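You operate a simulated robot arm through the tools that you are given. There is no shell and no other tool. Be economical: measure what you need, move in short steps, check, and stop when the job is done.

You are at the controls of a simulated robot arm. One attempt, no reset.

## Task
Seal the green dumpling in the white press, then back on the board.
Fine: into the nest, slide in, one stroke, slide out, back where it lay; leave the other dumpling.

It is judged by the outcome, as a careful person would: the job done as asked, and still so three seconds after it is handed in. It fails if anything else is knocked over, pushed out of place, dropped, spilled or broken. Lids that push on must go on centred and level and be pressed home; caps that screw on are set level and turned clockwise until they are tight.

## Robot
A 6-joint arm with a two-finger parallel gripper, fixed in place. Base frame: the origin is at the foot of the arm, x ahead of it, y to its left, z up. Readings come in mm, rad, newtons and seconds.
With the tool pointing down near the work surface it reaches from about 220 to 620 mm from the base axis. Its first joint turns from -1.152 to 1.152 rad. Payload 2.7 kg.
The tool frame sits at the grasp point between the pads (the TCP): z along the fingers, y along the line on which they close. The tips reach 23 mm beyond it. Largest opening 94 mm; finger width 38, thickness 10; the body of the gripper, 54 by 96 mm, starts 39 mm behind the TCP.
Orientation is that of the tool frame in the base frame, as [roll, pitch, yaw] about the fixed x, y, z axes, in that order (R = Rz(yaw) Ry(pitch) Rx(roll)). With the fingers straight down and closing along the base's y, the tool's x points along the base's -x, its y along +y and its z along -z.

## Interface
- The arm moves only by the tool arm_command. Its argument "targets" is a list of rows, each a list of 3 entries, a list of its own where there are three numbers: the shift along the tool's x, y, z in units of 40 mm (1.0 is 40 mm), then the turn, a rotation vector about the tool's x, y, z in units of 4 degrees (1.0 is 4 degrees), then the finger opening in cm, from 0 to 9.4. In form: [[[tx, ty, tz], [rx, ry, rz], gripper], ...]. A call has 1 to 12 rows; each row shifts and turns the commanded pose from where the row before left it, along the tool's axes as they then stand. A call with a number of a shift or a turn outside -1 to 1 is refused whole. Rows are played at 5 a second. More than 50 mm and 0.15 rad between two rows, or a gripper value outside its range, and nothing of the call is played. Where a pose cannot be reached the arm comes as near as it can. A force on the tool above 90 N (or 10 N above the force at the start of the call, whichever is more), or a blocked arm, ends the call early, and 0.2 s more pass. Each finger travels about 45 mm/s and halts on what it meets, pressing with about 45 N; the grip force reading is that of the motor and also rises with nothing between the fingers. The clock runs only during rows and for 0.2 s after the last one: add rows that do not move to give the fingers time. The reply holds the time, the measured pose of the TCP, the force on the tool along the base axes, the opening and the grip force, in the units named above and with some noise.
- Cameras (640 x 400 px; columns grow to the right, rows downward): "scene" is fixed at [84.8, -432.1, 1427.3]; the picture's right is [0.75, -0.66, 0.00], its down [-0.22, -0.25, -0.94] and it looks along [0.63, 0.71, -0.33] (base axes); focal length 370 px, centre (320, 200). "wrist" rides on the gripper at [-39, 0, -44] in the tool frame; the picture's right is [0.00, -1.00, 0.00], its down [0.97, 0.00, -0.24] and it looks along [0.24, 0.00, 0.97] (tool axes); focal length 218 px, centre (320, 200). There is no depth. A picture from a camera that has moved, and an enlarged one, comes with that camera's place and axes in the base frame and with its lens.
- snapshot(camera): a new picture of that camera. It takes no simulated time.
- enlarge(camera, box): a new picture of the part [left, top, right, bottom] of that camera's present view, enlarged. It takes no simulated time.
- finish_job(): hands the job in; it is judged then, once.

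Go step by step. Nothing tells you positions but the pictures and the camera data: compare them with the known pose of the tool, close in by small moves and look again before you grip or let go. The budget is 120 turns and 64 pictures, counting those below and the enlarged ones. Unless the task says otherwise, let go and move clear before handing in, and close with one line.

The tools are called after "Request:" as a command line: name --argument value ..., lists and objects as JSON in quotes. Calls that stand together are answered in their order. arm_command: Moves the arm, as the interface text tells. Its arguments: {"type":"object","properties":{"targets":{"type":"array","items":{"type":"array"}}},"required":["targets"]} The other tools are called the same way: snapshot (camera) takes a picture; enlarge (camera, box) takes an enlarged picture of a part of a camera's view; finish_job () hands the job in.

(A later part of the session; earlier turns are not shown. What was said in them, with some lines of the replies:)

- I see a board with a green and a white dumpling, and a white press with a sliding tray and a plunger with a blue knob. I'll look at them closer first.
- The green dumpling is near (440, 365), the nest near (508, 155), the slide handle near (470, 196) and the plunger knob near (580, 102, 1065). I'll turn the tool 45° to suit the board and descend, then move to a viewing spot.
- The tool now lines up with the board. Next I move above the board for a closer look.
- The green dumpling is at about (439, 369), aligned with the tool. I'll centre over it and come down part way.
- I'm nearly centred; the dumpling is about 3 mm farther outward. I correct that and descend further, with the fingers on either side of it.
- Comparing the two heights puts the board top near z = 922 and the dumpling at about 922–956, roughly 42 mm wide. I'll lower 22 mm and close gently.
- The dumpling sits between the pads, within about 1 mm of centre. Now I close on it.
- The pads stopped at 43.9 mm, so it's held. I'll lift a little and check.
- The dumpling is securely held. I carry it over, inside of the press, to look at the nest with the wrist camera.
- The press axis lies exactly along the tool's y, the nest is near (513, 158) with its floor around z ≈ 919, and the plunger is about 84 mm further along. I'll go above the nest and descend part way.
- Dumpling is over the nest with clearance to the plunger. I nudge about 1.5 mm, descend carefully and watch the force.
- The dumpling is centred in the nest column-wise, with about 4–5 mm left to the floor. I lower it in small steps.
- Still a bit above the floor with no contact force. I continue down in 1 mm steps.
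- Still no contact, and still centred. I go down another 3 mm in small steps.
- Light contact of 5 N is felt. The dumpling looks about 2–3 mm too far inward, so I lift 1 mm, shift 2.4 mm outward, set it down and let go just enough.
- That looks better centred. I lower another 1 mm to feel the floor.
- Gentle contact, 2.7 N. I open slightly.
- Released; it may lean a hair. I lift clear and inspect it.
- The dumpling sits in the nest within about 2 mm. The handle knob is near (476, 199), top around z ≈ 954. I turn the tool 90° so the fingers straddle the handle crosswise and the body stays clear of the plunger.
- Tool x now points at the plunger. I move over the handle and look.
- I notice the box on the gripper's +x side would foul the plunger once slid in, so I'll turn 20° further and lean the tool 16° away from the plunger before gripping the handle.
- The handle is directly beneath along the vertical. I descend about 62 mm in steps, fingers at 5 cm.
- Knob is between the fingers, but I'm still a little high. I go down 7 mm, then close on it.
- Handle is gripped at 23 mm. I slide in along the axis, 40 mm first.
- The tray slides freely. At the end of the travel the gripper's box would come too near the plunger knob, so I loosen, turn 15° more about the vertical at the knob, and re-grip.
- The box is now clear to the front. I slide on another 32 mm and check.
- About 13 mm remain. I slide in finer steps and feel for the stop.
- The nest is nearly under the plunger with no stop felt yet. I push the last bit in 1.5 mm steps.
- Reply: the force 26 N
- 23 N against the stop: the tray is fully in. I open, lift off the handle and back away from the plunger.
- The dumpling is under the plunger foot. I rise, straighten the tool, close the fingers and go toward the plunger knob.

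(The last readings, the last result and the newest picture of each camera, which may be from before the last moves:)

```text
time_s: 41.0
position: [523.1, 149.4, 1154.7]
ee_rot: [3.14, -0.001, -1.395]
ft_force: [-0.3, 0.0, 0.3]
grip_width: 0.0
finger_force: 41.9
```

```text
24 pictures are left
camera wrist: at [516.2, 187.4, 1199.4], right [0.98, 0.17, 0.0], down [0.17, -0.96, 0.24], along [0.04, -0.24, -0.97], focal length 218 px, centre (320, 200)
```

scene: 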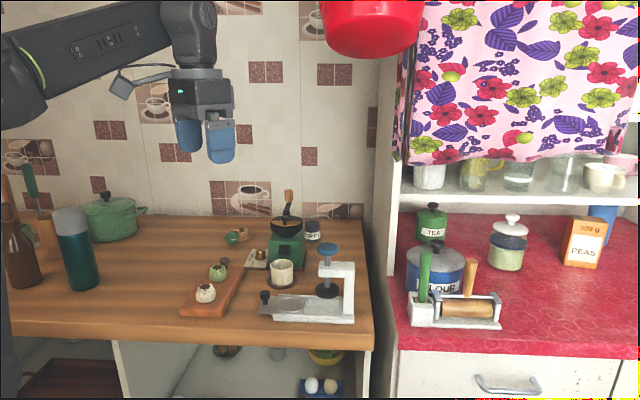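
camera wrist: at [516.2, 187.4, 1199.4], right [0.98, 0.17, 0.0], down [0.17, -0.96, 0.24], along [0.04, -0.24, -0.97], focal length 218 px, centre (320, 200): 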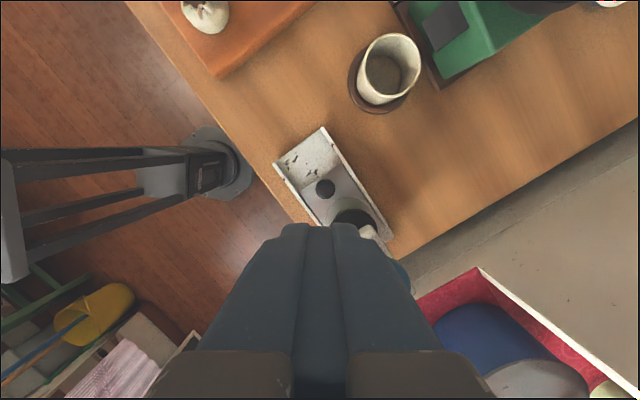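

The knob should be near (573, 100), top z ≈ 1065. I move above it and lower to just over it.

Request:
arm_command --targets '[[[0.717, -0.51, 0], [0, 0, 0], 0], [[0.717, -0.51, 0.2], [0, 0, 0], 0], [[0, 0, 0.8], [0, 0, 0], 0], [[0, 0, 0.2], [0, 0, 0], 0], [[0, 0, 0], [0, 0, 0], 0]]'

Request:
enlarge --camera "scene" --box '[260, 210, 390, 310]'

Request:
snapshot --camera "wrist"

```text
time_s: 42.2
position: [573.2, 98.2, 1106.2]
ee_rot: [-3.14, 0.001, -1.396]
ft_force: [0.2, -0.8, 0.4]
grip_width: 0.0
finger_force: 42.0
```

```text
4.00 times, centred on (325, 260) of scene
camera zoom: at [84.8, -432.1, 1427.3], right [0.75, -0.66, 0.0], down [-0.22, -0.25, -0.94], along [0.63, 0.71, -0.33], focal length 1479 px, centre (300, -40)
```

zoom: 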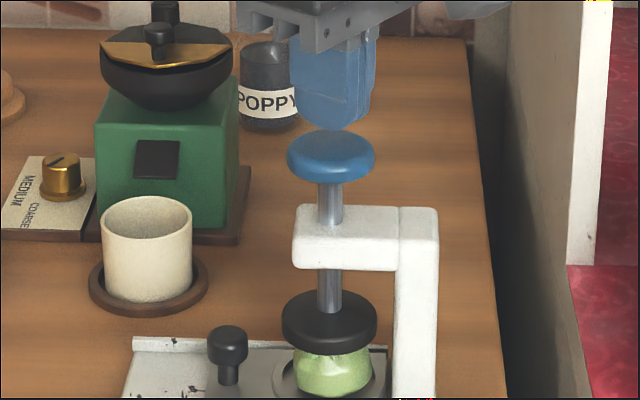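

```text
22 pictures are left
camera wrist: at [566.1, 136.8, 1150.4], right [0.98, 0.17, 0.0], down [0.17, -0.96, 0.24], along [0.04, -0.24, -0.97], focal length 218 px, centre (320, 200)
```

wrist: 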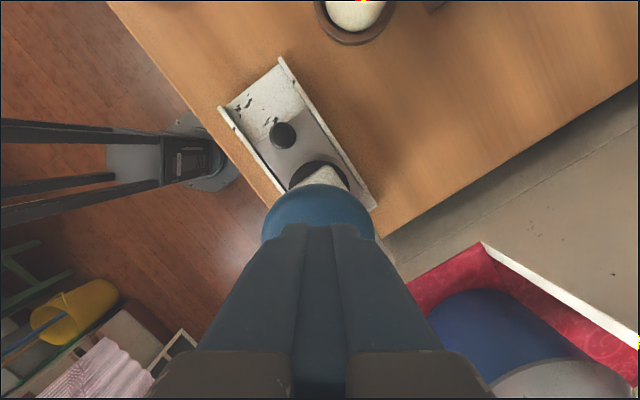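

Centred over the knob. I press down smoothly in one stroke and watch the force.

Request:
arm_command --targets '[[[0, 0, 0.2], [0, 0, 0], 0], [[0, 0, 0.2], [0, 0, 0], 0], [[0, 0, 0.15], [0, 0, 0], 0], [[0, 0, 0.1], [0, 0, 0], 0], [[0, 0, 0.1], [0, 0, 0], 0], [[0, 0, 0.1], [0, 0, 0], 0], [[0, 0, 0], [0, 0, 0], 0]]'

Request:
enlarge --camera "scene" --box '[260, 220, 390, 320]'

```text
time_s: 43.8
position: [575.4, 99.5, 1072.4]
ee_rot: [-3.138, 0.001, -1.396]
ft_force: [2.7, -3.0, 9.5]
grip_width: 0.1
finger_force: 42.9
```

```text
4.00 times, centred on (325, 270) of scene
camera zoom: at [84.7, -432.3, 1427.3], right [0.75, -0.66, 0.0], down [-0.22, -0.25, -0.94], along [0.63, 0.71, -0.33], focal length 1479 px, centre (300, -80)
```

zoom: 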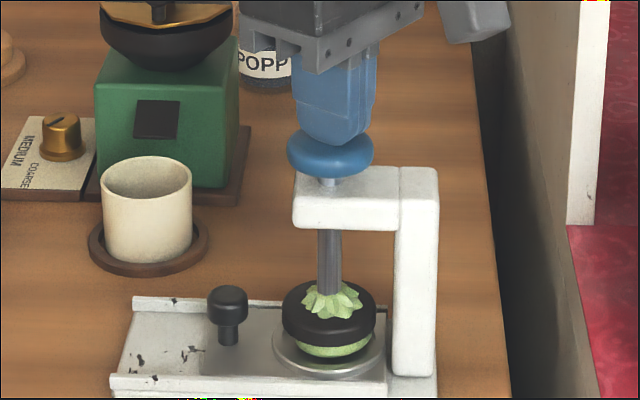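

The plunger is going down against its spring (about 10 N). I continue to the bottom of the stroke.

Request:
arm_command --targets '[[[0, 0, 0.075], [0, 0, 0], 0], [[0, 0, 0.075], [0, 0, 0], 0], [[0, 0, 0.075], [0, 0, 0], 0], [[0, 0, 0], [0, 0, 0], 0]]'

Request:
enlarge --camera "scene" --box '[260, 220, 390, 320]'

```text
time_s: 44.8
position: [575.3, 98.4, 1069.9]
ee_rot: [-3.133, 0.001, -1.396]
ft_force: [-5.0, -5.8, 35.0]
grip_width: 0.0
finger_force: 42.4
```

```text
4.00 times, centred on (325, 270) of scene
camera zoom: at [84.0, -432.4, 1427.3], right [0.75, -0.66, 0.0], down [-0.22, -0.25, -0.94], along [0.63, 0.71, -0.33], focal length 1479 px, centre (300, -80)
```

zoom: 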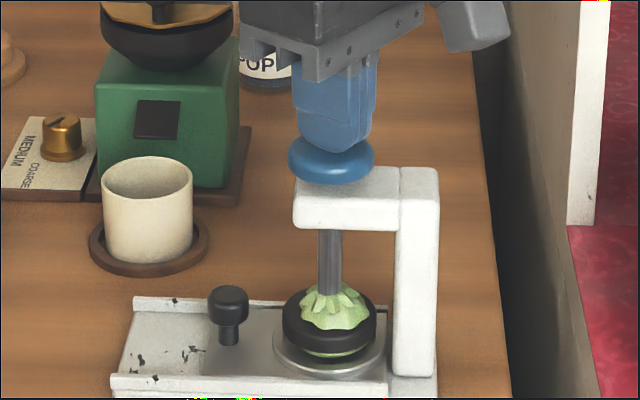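

At 35 N it's nearly at the bottom. I press a bit further to make sure it's home.

Request:
arm_command --targets '[[[0, 0, 0.075], [0, 0, 0], 0], [[0, 0, 0.075], [0, 0, 0], 0], [[0, 0, 0.05], [0, 0, 0], 0], [[0, 0, 0], [0, 0, 0], 0]]'

Request:
enlarge --camera "scene" --box '[290, 240, 370, 310]'

```text
time_s: 45.8
position: [575.5, 98.9, 1068.4]
ee_rot: [-3.12, -0.002, -1.396]
ft_force: [-22.8, -8.8, 61.6]
grip_width: 0.0
finger_force: 42.0
```

```text
5.71 times, centred on (330, 275) of scene
camera zoom: at [83.0, -432.6, 1427.3], right [0.75, -0.66, 0.0], down [-0.22, -0.25, -0.94], along [0.63, 0.71, -0.33], focal length 2113 px, centre (263, -229)
```

zoom: 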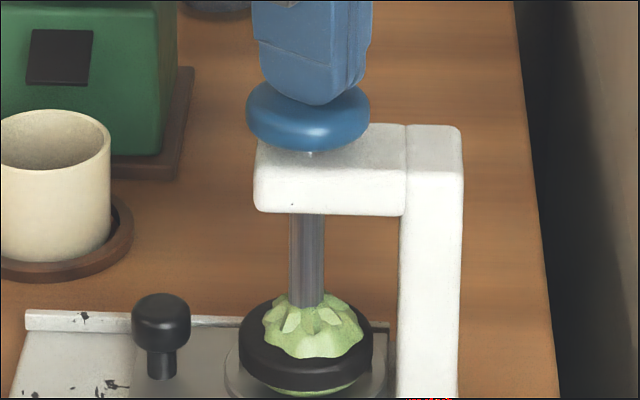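

Firm bottom at 62 N, and the dumpling's top has closed up. I raise the tool and look.

Request:
arm_command --targets '[[[0, 0, -0.4], [0, 0, 0], 0], [[0, 0, -0.4], [0, 0, 0], 0], [[0, 0, -0.5], [0, 0, 0], 0], [[0, 0, -0.8], [0, 0, 0], 0], [[0, 0, -0.4], [0, 0, 0], 0]]'

Request:
enlarge --camera "scene" --box '[240, 230, 370, 330]'

```text
time_s: 47.0
position: [572.5, 98.7, 1155.0]
ee_rot: [3.141, 0.001, -1.396]
ft_force: [0.4, -0.4, 0.8]
grip_width: 0.2
finger_force: 42.3
```

```text
4.00 times, centred on (305, 280) of scene
camera zoom: at [84.8, -432.1, 1427.3], right [0.75, -0.66, 0.0], down [-0.22, -0.25, -0.94], along [0.63, 0.71, -0.33], focal length 1479 px, centre (380, -120)
```

zoom: 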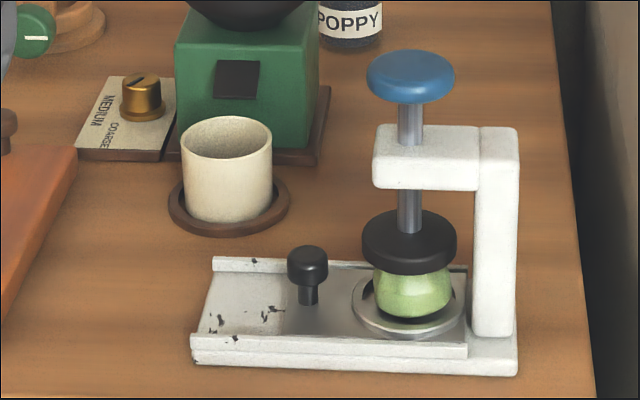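

The plunger sprang back and the dumpling stayed in the nest. I retrace to the retreat pose: back off, tilt again, open and lower.

Request:
arm_command --targets '[[[-0.717, 0.51, 0], [0, 0, 0], 0], [[-0.717, 0.51, 0], [0, 0, 0], 1], [[-0.717, 0.51, 0], [0, 0, 0], 2], [[-0.717, 0.51, 0], [0, 0, 0], 3], [[0, 0, 0], [0, 1, 0], 4.2], [[0, 0, 0], [0, 1, 0], 4.2], [[0, 0, 0], [0, 1, 0], 4.2], [[-0.276, 0, 0.961], [0, 1, 0], 4.2], [[-0.276, 0, 0.961], [0, 0, 0], 4.2], [[-0.276, 0, 0.961], [0, 0, 0], 4.2], [[-0.276, 0, 0.961], [0, 0, 0], 4.2]]'

```text
time_s: 49.4
position: [473.0, 200.7, 994.0]
ee_rot: [3.14, -0.279, -1.396]
ft_force: [-0.5, -0.4, -0.4]
grip_width: 41.9
finger_force: 0.1
```

I go forward over the handle and check before lowering.

Request:
arm_command --targets '[[[0.787, -0.574, 0.226], [0, 0, 0], 4.2], [[0.787, -0.574, 0.226], [0, 0, 0], 4.2], [[0, 0, 0], [0, 0, 0], 4.2]]'

Request:
snapshot --camera "wrist"

Request:
enlarge --camera "scene" --box '[240, 230, 370, 330]'

```text
time_s: 50.2
position: [530.6, 145.2, 995.2]
ee_rot: [3.14, -0.28, -1.394]
ft_force: [0.0, -0.5, -0.3]
grip_width: 42.1
finger_force: 0.0
```

```text
17 pictures are left
camera wrist: at [521.4, 193.2, 1027.5], right [0.98, 0.17, 0.0], down [0.15, -0.85, 0.5], along [0.09, -0.49, -0.87], focal length 218 px, centre (320, 200)
```

wrist: 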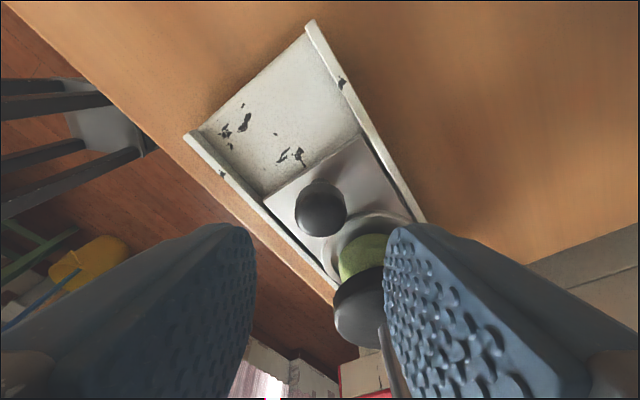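

```text
4.00 times, centred on (305, 280) of scene
camera zoom: at [84.8, -432.1, 1427.3], right [0.75, -0.66, 0.0], down [-0.22, -0.25, -0.94], along [0.63, 0.71, -0.33], focal length 1479 px, centre (380, -120)
```

zoom: 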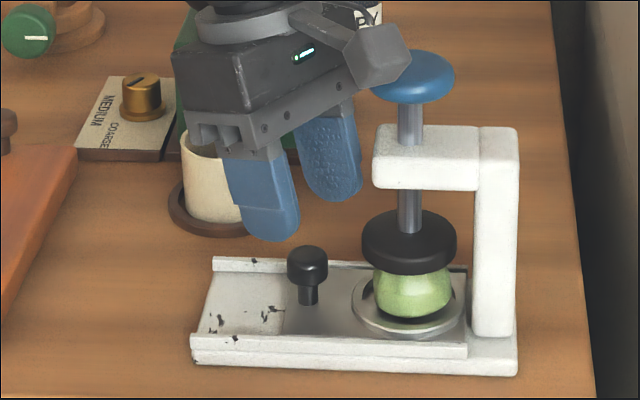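

Aligned with the handle. I lower 38 mm and grip it.

Request:
arm_command --targets '[[[-0.131, 0, 0.456], [0, 0, 0], 4.2], [[-0.131, 0, 0.456], [0, 0, 0], 4.2], [[0, 0, 0], [0, 0, 0], 3.4], [[0, 0, 0], [0, 0, 0], 2.6], [[0, 0, 0], [0, 0, 0], 2.2], [[0, 0, 0], [0, 0, 0], 2.2]]'

```text
time_s: 51.6
position: [530.5, 144.9, 957.9]
ee_rot: [3.14, -0.279, -1.397]
ft_force: [-5.0, -1.5, 0.1]
grip_width: 23.2
finger_force: 45.2
```

Gripped. I slide the tray back out 80 mm.

Request:
arm_command --targets '[[[-0.157, 0.115, -0.045], [0, 0, 0], 2.2], [[-0.157, 0.115, -0.045], [0, 0, 0], 2.2], [[-0.157, 0.115, -0.045], [0, 0, 0], 2.2], [[-0.157, 0.115, -0.045], [0, 0, 0], 2.2], [[-0.157, 0.115, -0.045], [0, 0, 0], 2.2], [[-0.157, 0.115, -0.045], [0, 0, 0], 2.2], [[-0.157, 0.115, -0.045], [0, 0, 0], 2.2], [[-0.157, 0.115, -0.045], [0, 0, 0], 2.2], [[-0.157, 0.115, -0.045], [0, 0, 0], 2.2], [[-0.157, 0.115, -0.045], [0, 0, 0], 2.2], [[0, 0, 0], [0, 0, 0], 2.2]]'

Request:
enlarge --camera "scene" --box '[240, 230, 370, 330]'

```text
time_s: 54.0
position: [473.9, 201.8, 958.1]
ee_rot: [3.14, -0.279, -1.394]
ft_force: [3.9, 2.7, 2.2]
grip_width: 23.4
finger_force: 44.8
```

```text
4.00 times, centred on (305, 280) of scene
camera zoom: at [84.8, -432.1, 1427.3], right [0.75, -0.66, 0.0], down [-0.22, -0.25, -0.94], along [0.63, 0.71, -0.33], focal length 1479 px, centre (380, -120)
```

zoom: 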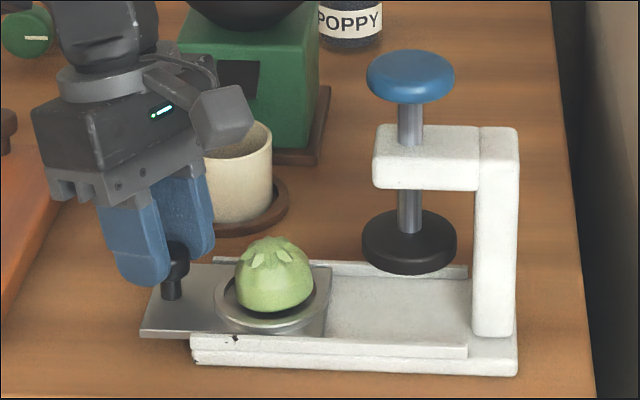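

Sealed nicely. About 5 mm more to the tray's starting position.

Request:
arm_command --targets '[[[-0.059, 0.043, -0.017], [0, 0, 0], 2.2], [[-0.039, 0.029, -0.011], [0, 0, 0], 2.2], [[0, 0, 0], [0, 0, 0], 2.2]]'

```text
time_s: 54.8
position: [470.1, 205.3, 958.1]
ee_rot: [-3.141, -0.28, -1.395]
ft_force: [5.2, 4.3, 3.8]
grip_width: 23.5
finger_force: 44.9
```

Tray is back out. I release, rise, straighten and turn back to the dumpling grasp orientation.

Request:
arm_command --targets '[[[0, 0, 0], [0, 0, 0], 3], [[0, 0, 0], [0, 0, 0], 3.8], [[0, 0, 0], [0, 0, 0], 4.4], [[0.138, 0, -0.48], [0, 0, 0], 4.4], [[0.276, 0, -0.961], [0, 0, 0], 5], [[0.276, 0, -0.961], [0, 0, 0], 5], [[0.138, 0, -0.48], [0, 0, 0], 5], [[0, 0, 0], [0, -1, 0], 5], [[0, 0, 0], [0, -1, 0], 5], [[0, 0, 0], [0, -1, 0], 5], [[0, 0, 0], [0, -1, 0], 5]]'

Request:
arm_command --targets '[[[0, 0, 0], [0, 0, 1], 5.4], [[0, 0, 0], [0, 0, 1], 5.4], [[0, 0, 0], [0, 0, 1], 5.4], [[0, 0, 0], [0, 0, 1], 5.4], [[0, 0, 0], [0, 0, 1], 5.4], [[0, 0, 0], [0, 0, 1], 5.4], [[0, 0, 0], [0, 0, 1], 5.4], [[0, 0, 0], [0, 0, 1], 5.4], [[0, 0, 0], [0, 0, 1], 5.4], [[0, 0, 0], [0, 0, 1], 5.4], [[0, 0, 0], [0, 0, 1], 5.4], [[0, 0, 0], [0, 0, 1], 5.4]]'

```text
time_s: 57.2
position: [469.6, 204.5, 1078.0]
ee_rot: [-3.141, 0.003, -1.395]
ft_force: [-0.1, -0.6, -0.1]
grip_width: 50.2
finger_force: 0.0
```

```text
time_s: 59.8
position: [470.4, 204.9, 1077.6]
ee_rot: [3.142, 0.0, -2.236]
ft_force: [-0.3, -0.8, 0.8]
grip_width: 54.0
finger_force: 0.0
```

I finish the turn, move above the nest and look.

Request:
arm_command --targets '[[[0, 0, 0], [0, 0, 0.86], 5.4], [[0, 0, 0], [0, 0, 0.86], 5.4], [[-0.01, -0.81, 0], [0, 0, 0], 5.4], [[-0.01, -0.81, 0.5], [0, 0, 0], 5.4], [[0, 0, 0.9], [0, 0, 0], 5.4], [[0, 0, 0], [0, 0, 0], 5.4]]'

Request:
snapshot --camera "wrist"

Request:
enlarge --camera "scene" --box '[240, 230, 370, 330]'

```text
time_s: 61.2
position: [515.6, 158.1, 1023.0]
ee_rot: [3.141, -0.001, -2.355]
ft_force: [0.6, 0.8, -0.2]
grip_width: 54.0
finger_force: 0.0
```

```text
14 pictures are left
camera wrist: at [542.6, 184.4, 1067.1], right [0.71, -0.71, 0.0], down [-0.68, -0.69, 0.24], along [-0.17, -0.17, -0.97], focal length 218 px, centre (320, 200)
```

wrist: 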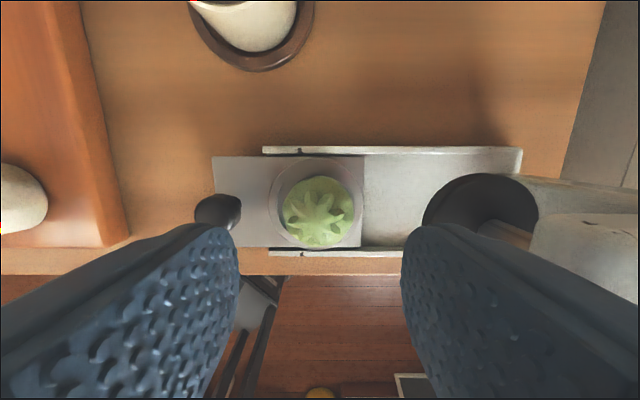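

```text
4.00 times, centred on (305, 280) of scene
camera zoom: at [84.8, -432.1, 1427.3], right [0.75, -0.66, 0.0], down [-0.22, -0.25, -0.94], along [0.63, 0.71, -0.33], focal length 1479 px, centre (380, -120)
```

zoom: 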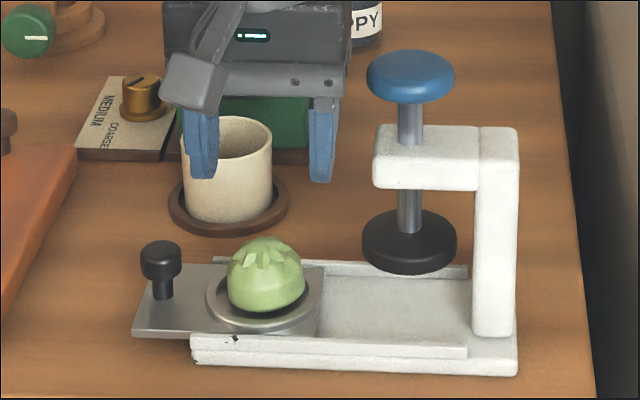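

The tray is at its original place and the dumpling is centred under the gripper. I descend in two parts and close.

Request:
arm_command --targets '[[[0, 0.025, 0.6], [0, 0, 0], 5.4], [[0, 0, 0.6], [0, 0, 0], 5.4], [[0, 0, 0.4], [0, 0, 0], 5.4], [[0, 0, 0.14], [0, 0, 0], 5.4], [[0, 0, 0], [0, 0, 0], 5.4]]'

Request:
snapshot --camera "wrist"

```text
time_s: 62.4
position: [515.0, 158.3, 952.5]
ee_rot: [-3.141, -0.001, -2.354]
ft_force: [-0.2, -0.2, 0.8]
grip_width: 53.9
finger_force: 0.1
```

```text
12 pictures are left
camera wrist: at [542.3, 185.8, 996.4], right [0.71, -0.71, 0.0], down [-0.68, -0.69, 0.24], along [-0.17, -0.17, -0.97], focal length 218 px, centre (320, 200)
```

wrist: 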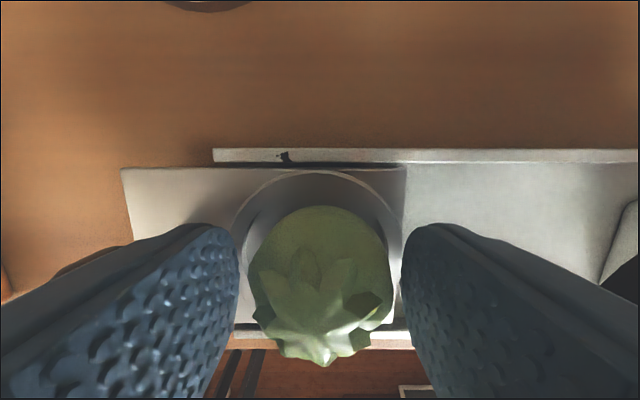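

Centred; I shift 2 mm outward to reproduce the original grip, then close.

Request:
arm_command --targets '[[[-0.055, 0, 0], [0, 0, 0], 5.0], [[0, 0, 0], [0, 0, 0], 4.6], [[0, 0, 0], [0, 0, 0], 4.2], [[0, 0, 0], [0, 0, 0], 3.8], [[0, 0, 0], [0, 0, 0], 3.6], [[0, 0, 0], [0, 0, 0], 3.5]]'

Request:
arm_command --targets '[[[0, 0, -0.2], [0, 0, 0], 3.5], [[0, 0, -0.6], [0, 0, 0], 3.5], [[0, 0, -0.9], [0, 0, 0], 3.5], [[0, 0, -0.9], [0, 0, 0], 3.5]]'

Request:
snapshot --camera "wrist"

```text
time_s: 63.8
position: [517.6, 160.9, 953.2]
ee_rot: [3.141, -0.001, -2.353]
ft_force: [0.5, -0.3, 0.4]
grip_width: 45.0
finger_force: 6.1
```

```text
time_s: 64.8
position: [518.5, 165.8, 1057.3]
ee_rot: [-3.141, -0.002, -2.352]
ft_force: [0.7, 0.3, -0.1]
grip_width: 44.9
finger_force: 5.9
```

```text
11 pictures are left
camera wrist: at [545.1, 192.7, 1101.9], right [0.71, -0.71, 0.0], down [-0.68, -0.69, 0.24], along [-0.17, -0.17, -0.97], focal length 218 px, centre (320, 200)
```

wrist: 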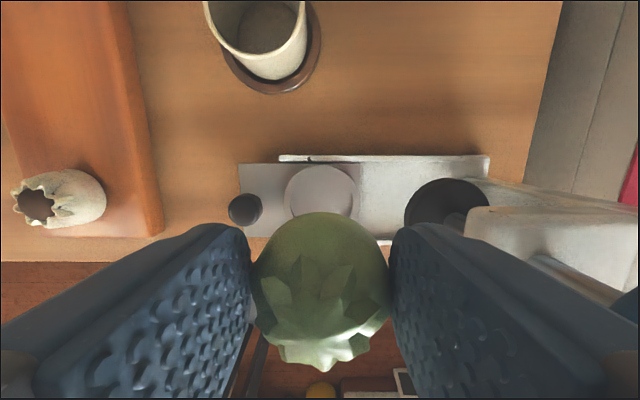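

Held and lifted out. I carry it back over its old place on the board.

Request:
arm_command --targets '[[[-0.392, 0.834, 0], [0, 0, 0], 3.5], [[-0.392, 0.834, 0], [0, 0, 0], 3.5], [[-0.392, 0.834, 0], [0, 0, 0], 3.5], [[-0.392, 0.834, 0], [0, 0, 0], 3.5], [[-0.392, 0.834, 0], [0, 0, 0], 3.5], [[-0.392, 0.834, 0], [0, 0, 0], 3.5], [[0, 0, 0], [0, 0, 0], 3.5], [[0, 0, 0], [0, 0, 0], 3.5]]'

Request:
snapshot --camera "wrist"

```text
time_s: 66.6
position: [439.7, 372.8, 1058.6]
ee_rot: [-3.141, -0.001, -2.355]
ft_force: [-0.5, -0.6, -1.0]
grip_width: 44.8
finger_force: 6.0
```

```text
10 pictures are left
camera wrist: at [466.6, 398.8, 1102.0], right [0.71, -0.71, 0.0], down [-0.68, -0.69, 0.24], along [-0.17, -0.17, -0.97], focal length 218 px, centre (320, 200)
```

wrist: 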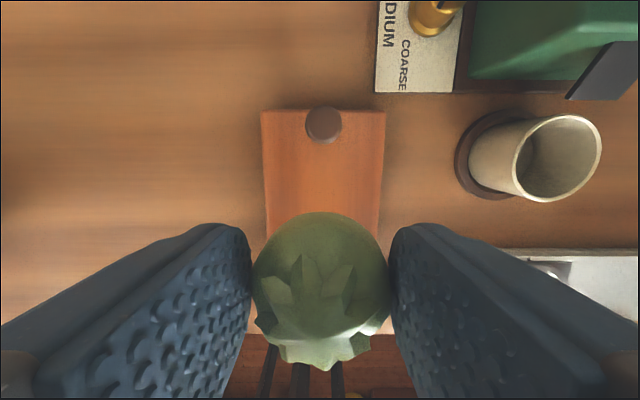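

The view matches the post-lift picture almost exactly, so I'm over the original spot. I lower most of the way.

Request:
arm_command --targets '[[[0, 0, 0.8], [0, 0, 0], 3.5], [[0, 0, 0.8], [0, 0, 0], 3.5], [[0, 0, 0.6], [0, 0, 0], 3.5], [[0, 0, 0.25], [0, 0, 0], 3.5], [[0, 0, 0], [0, 0, 0], 3.5]]'

Request:
enlarge --camera "scene" --box '[170, 220, 270, 320]'

```text
time_s: 67.8
position: [442.3, 371.2, 960.6]
ee_rot: [-3.14, 0.0, -2.352]
ft_force: [0.5, 0.2, -0.7]
grip_width: 44.7
finger_force: 5.6
```

```text
4.00 times, centred on (220, 270) of scene
camera zoom: at [84.8, -432.1, 1427.3], right [0.75, -0.66, 0.0], down [-0.22, -0.25, -0.94], along [0.63, 0.71, -0.33], focal length 1479 px, centre (720, -80)
```

zoom: 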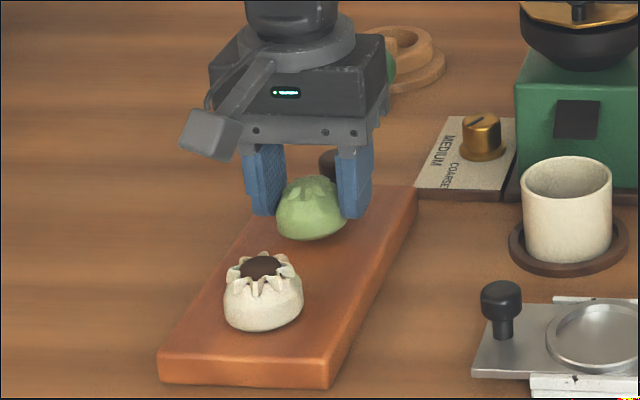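

About 4–6 mm above its old level. I lower in small steps to contact.

Request:
arm_command --targets '[[[0, 0, 0.04], [0, 0, 0], 3.5], [[0, 0, 0.04], [0, 0, 0], 3.5], [[0, 0, 0.03], [0, 0, 0], 3.5], [[0, 0, 0.03], [0, 0, 0], 3.5], [[0, 0, 0], [0, 0, 0], 3.5]]'

```text
time_s: 69.0
position: [443.5, 369.8, 953.8]
ee_rot: [3.142, 0.001, -2.354]
ft_force: [1.8, 0.9, 1.7]
grip_width: 44.0
finger_force: 6.1
```

Request:
arm_command --targets '[[[0, 0, 0.025], [0, 0, 0], 3.5], [[0, 0, 0], [0, 0, 0], 3.5]]'

Request:
enlarge --camera "scene" --box '[170, 220, 270, 320]'

```text
time_s: 69.6
position: [441.8, 369.5, 951.8]
ee_rot: [-3.141, 0.0, -2.355]
ft_force: [1.0, -0.1, 3.8]
grip_width: 44.0
finger_force: 6.1
```

```text
4.00 times, centred on (220, 270) of scene
camera zoom: at [84.8, -432.2, 1427.3], right [0.75, -0.66, 0.0], down [-0.22, -0.25, -0.94], along [0.63, 0.71, -0.33], focal length 1479 px, centre (720, -80)
```

zoom: 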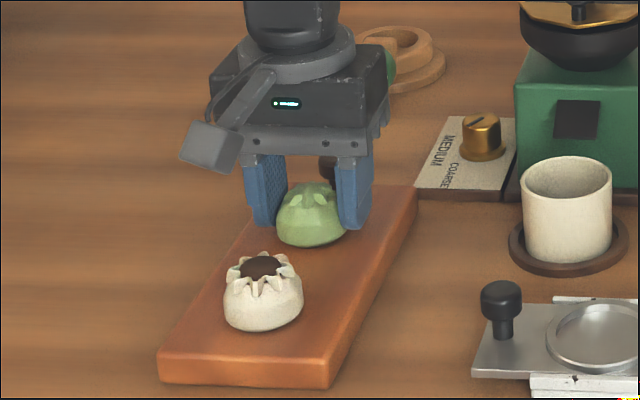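

The dumpling touches the board (about 4 N) at its original place in the picture. I open, then lift away.

Request:
arm_command --targets '[[[0, 0, 0], [0, 0, 0], 4.5], [[0, 0, 0], [0, 0, 0], 5.0], [[0, 0, 0], [0, 0, 0], 5.6], [[0, 0, 0], [0, 0, 0], 5.6], [[0, 0, -0.3], [0, 0, 0], 5.6], [[0, 0, -0.8], [0, 0, 0], 5.6], [[0, 0, -0.9], [0, 0, 0], 5.6], [[0, 0, -0.9], [0, 0, 0], 5.6], [[0, 0, -0.9], [0, 0, 0], 5.6]]'

Request:
enlarge --camera "scene" --box '[170, 220, 270, 320]'

Request:
snapshot --camera "wrist"

Request:
snapshot --camera "scene"

```text
time_s: 71.6
position: [444.0, 369.7, 1103.9]
ee_rot: [3.141, -0.002, -2.352]
ft_force: [0.3, 0.7, 0.5]
grip_width: 55.9
finger_force: 0.1
```

```text
4.00 times, centred on (220, 270) of scene
camera zoom: at [84.8, -432.1, 1427.3], right [0.75, -0.66, 0.0], down [-0.22, -0.25, -0.94], along [0.63, 0.71, -0.33], focal length 1479 px, centre (720, -80)
```

zoom: 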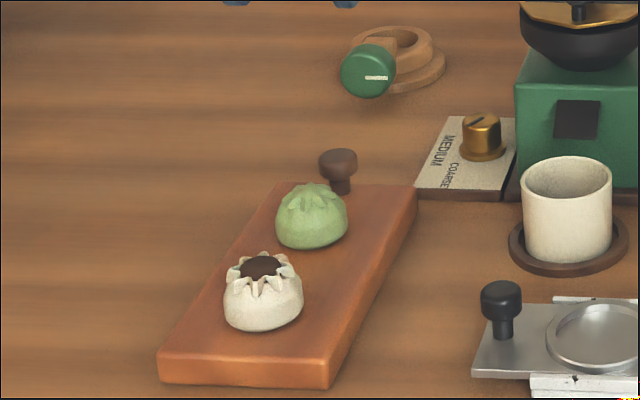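

```text
6 pictures are left
camera wrist: at [470.8, 397.8, 1148.2], right [0.71, -0.71, 0.0], down [-0.68, -0.69, 0.24], along [-0.17, -0.17, -0.97], focal length 218 px, centre (320, 200)
```

wrist: 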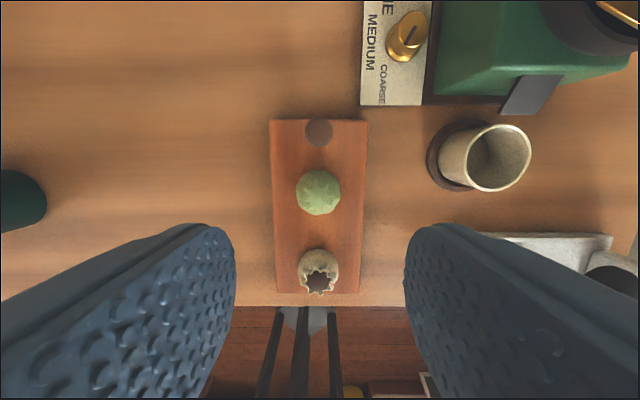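

```text
5 pictures are left
```

scene: 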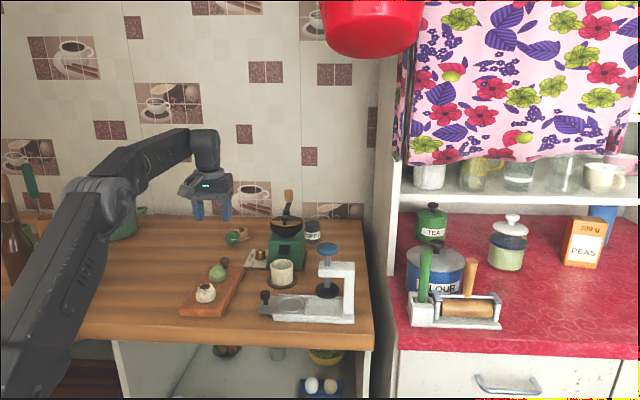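

The sealed green dumpling is upright on the board where it lay. The white one hasn't moved, the tray is back out, and the arm is clear, so I hand in.

Request:
finish_job

```text
The job is handed in.
```

The green dumpling was sealed in one stroke of the white press and is back in its place on the board. The other dumpling and everything around it looked undisturbed when I handed in.
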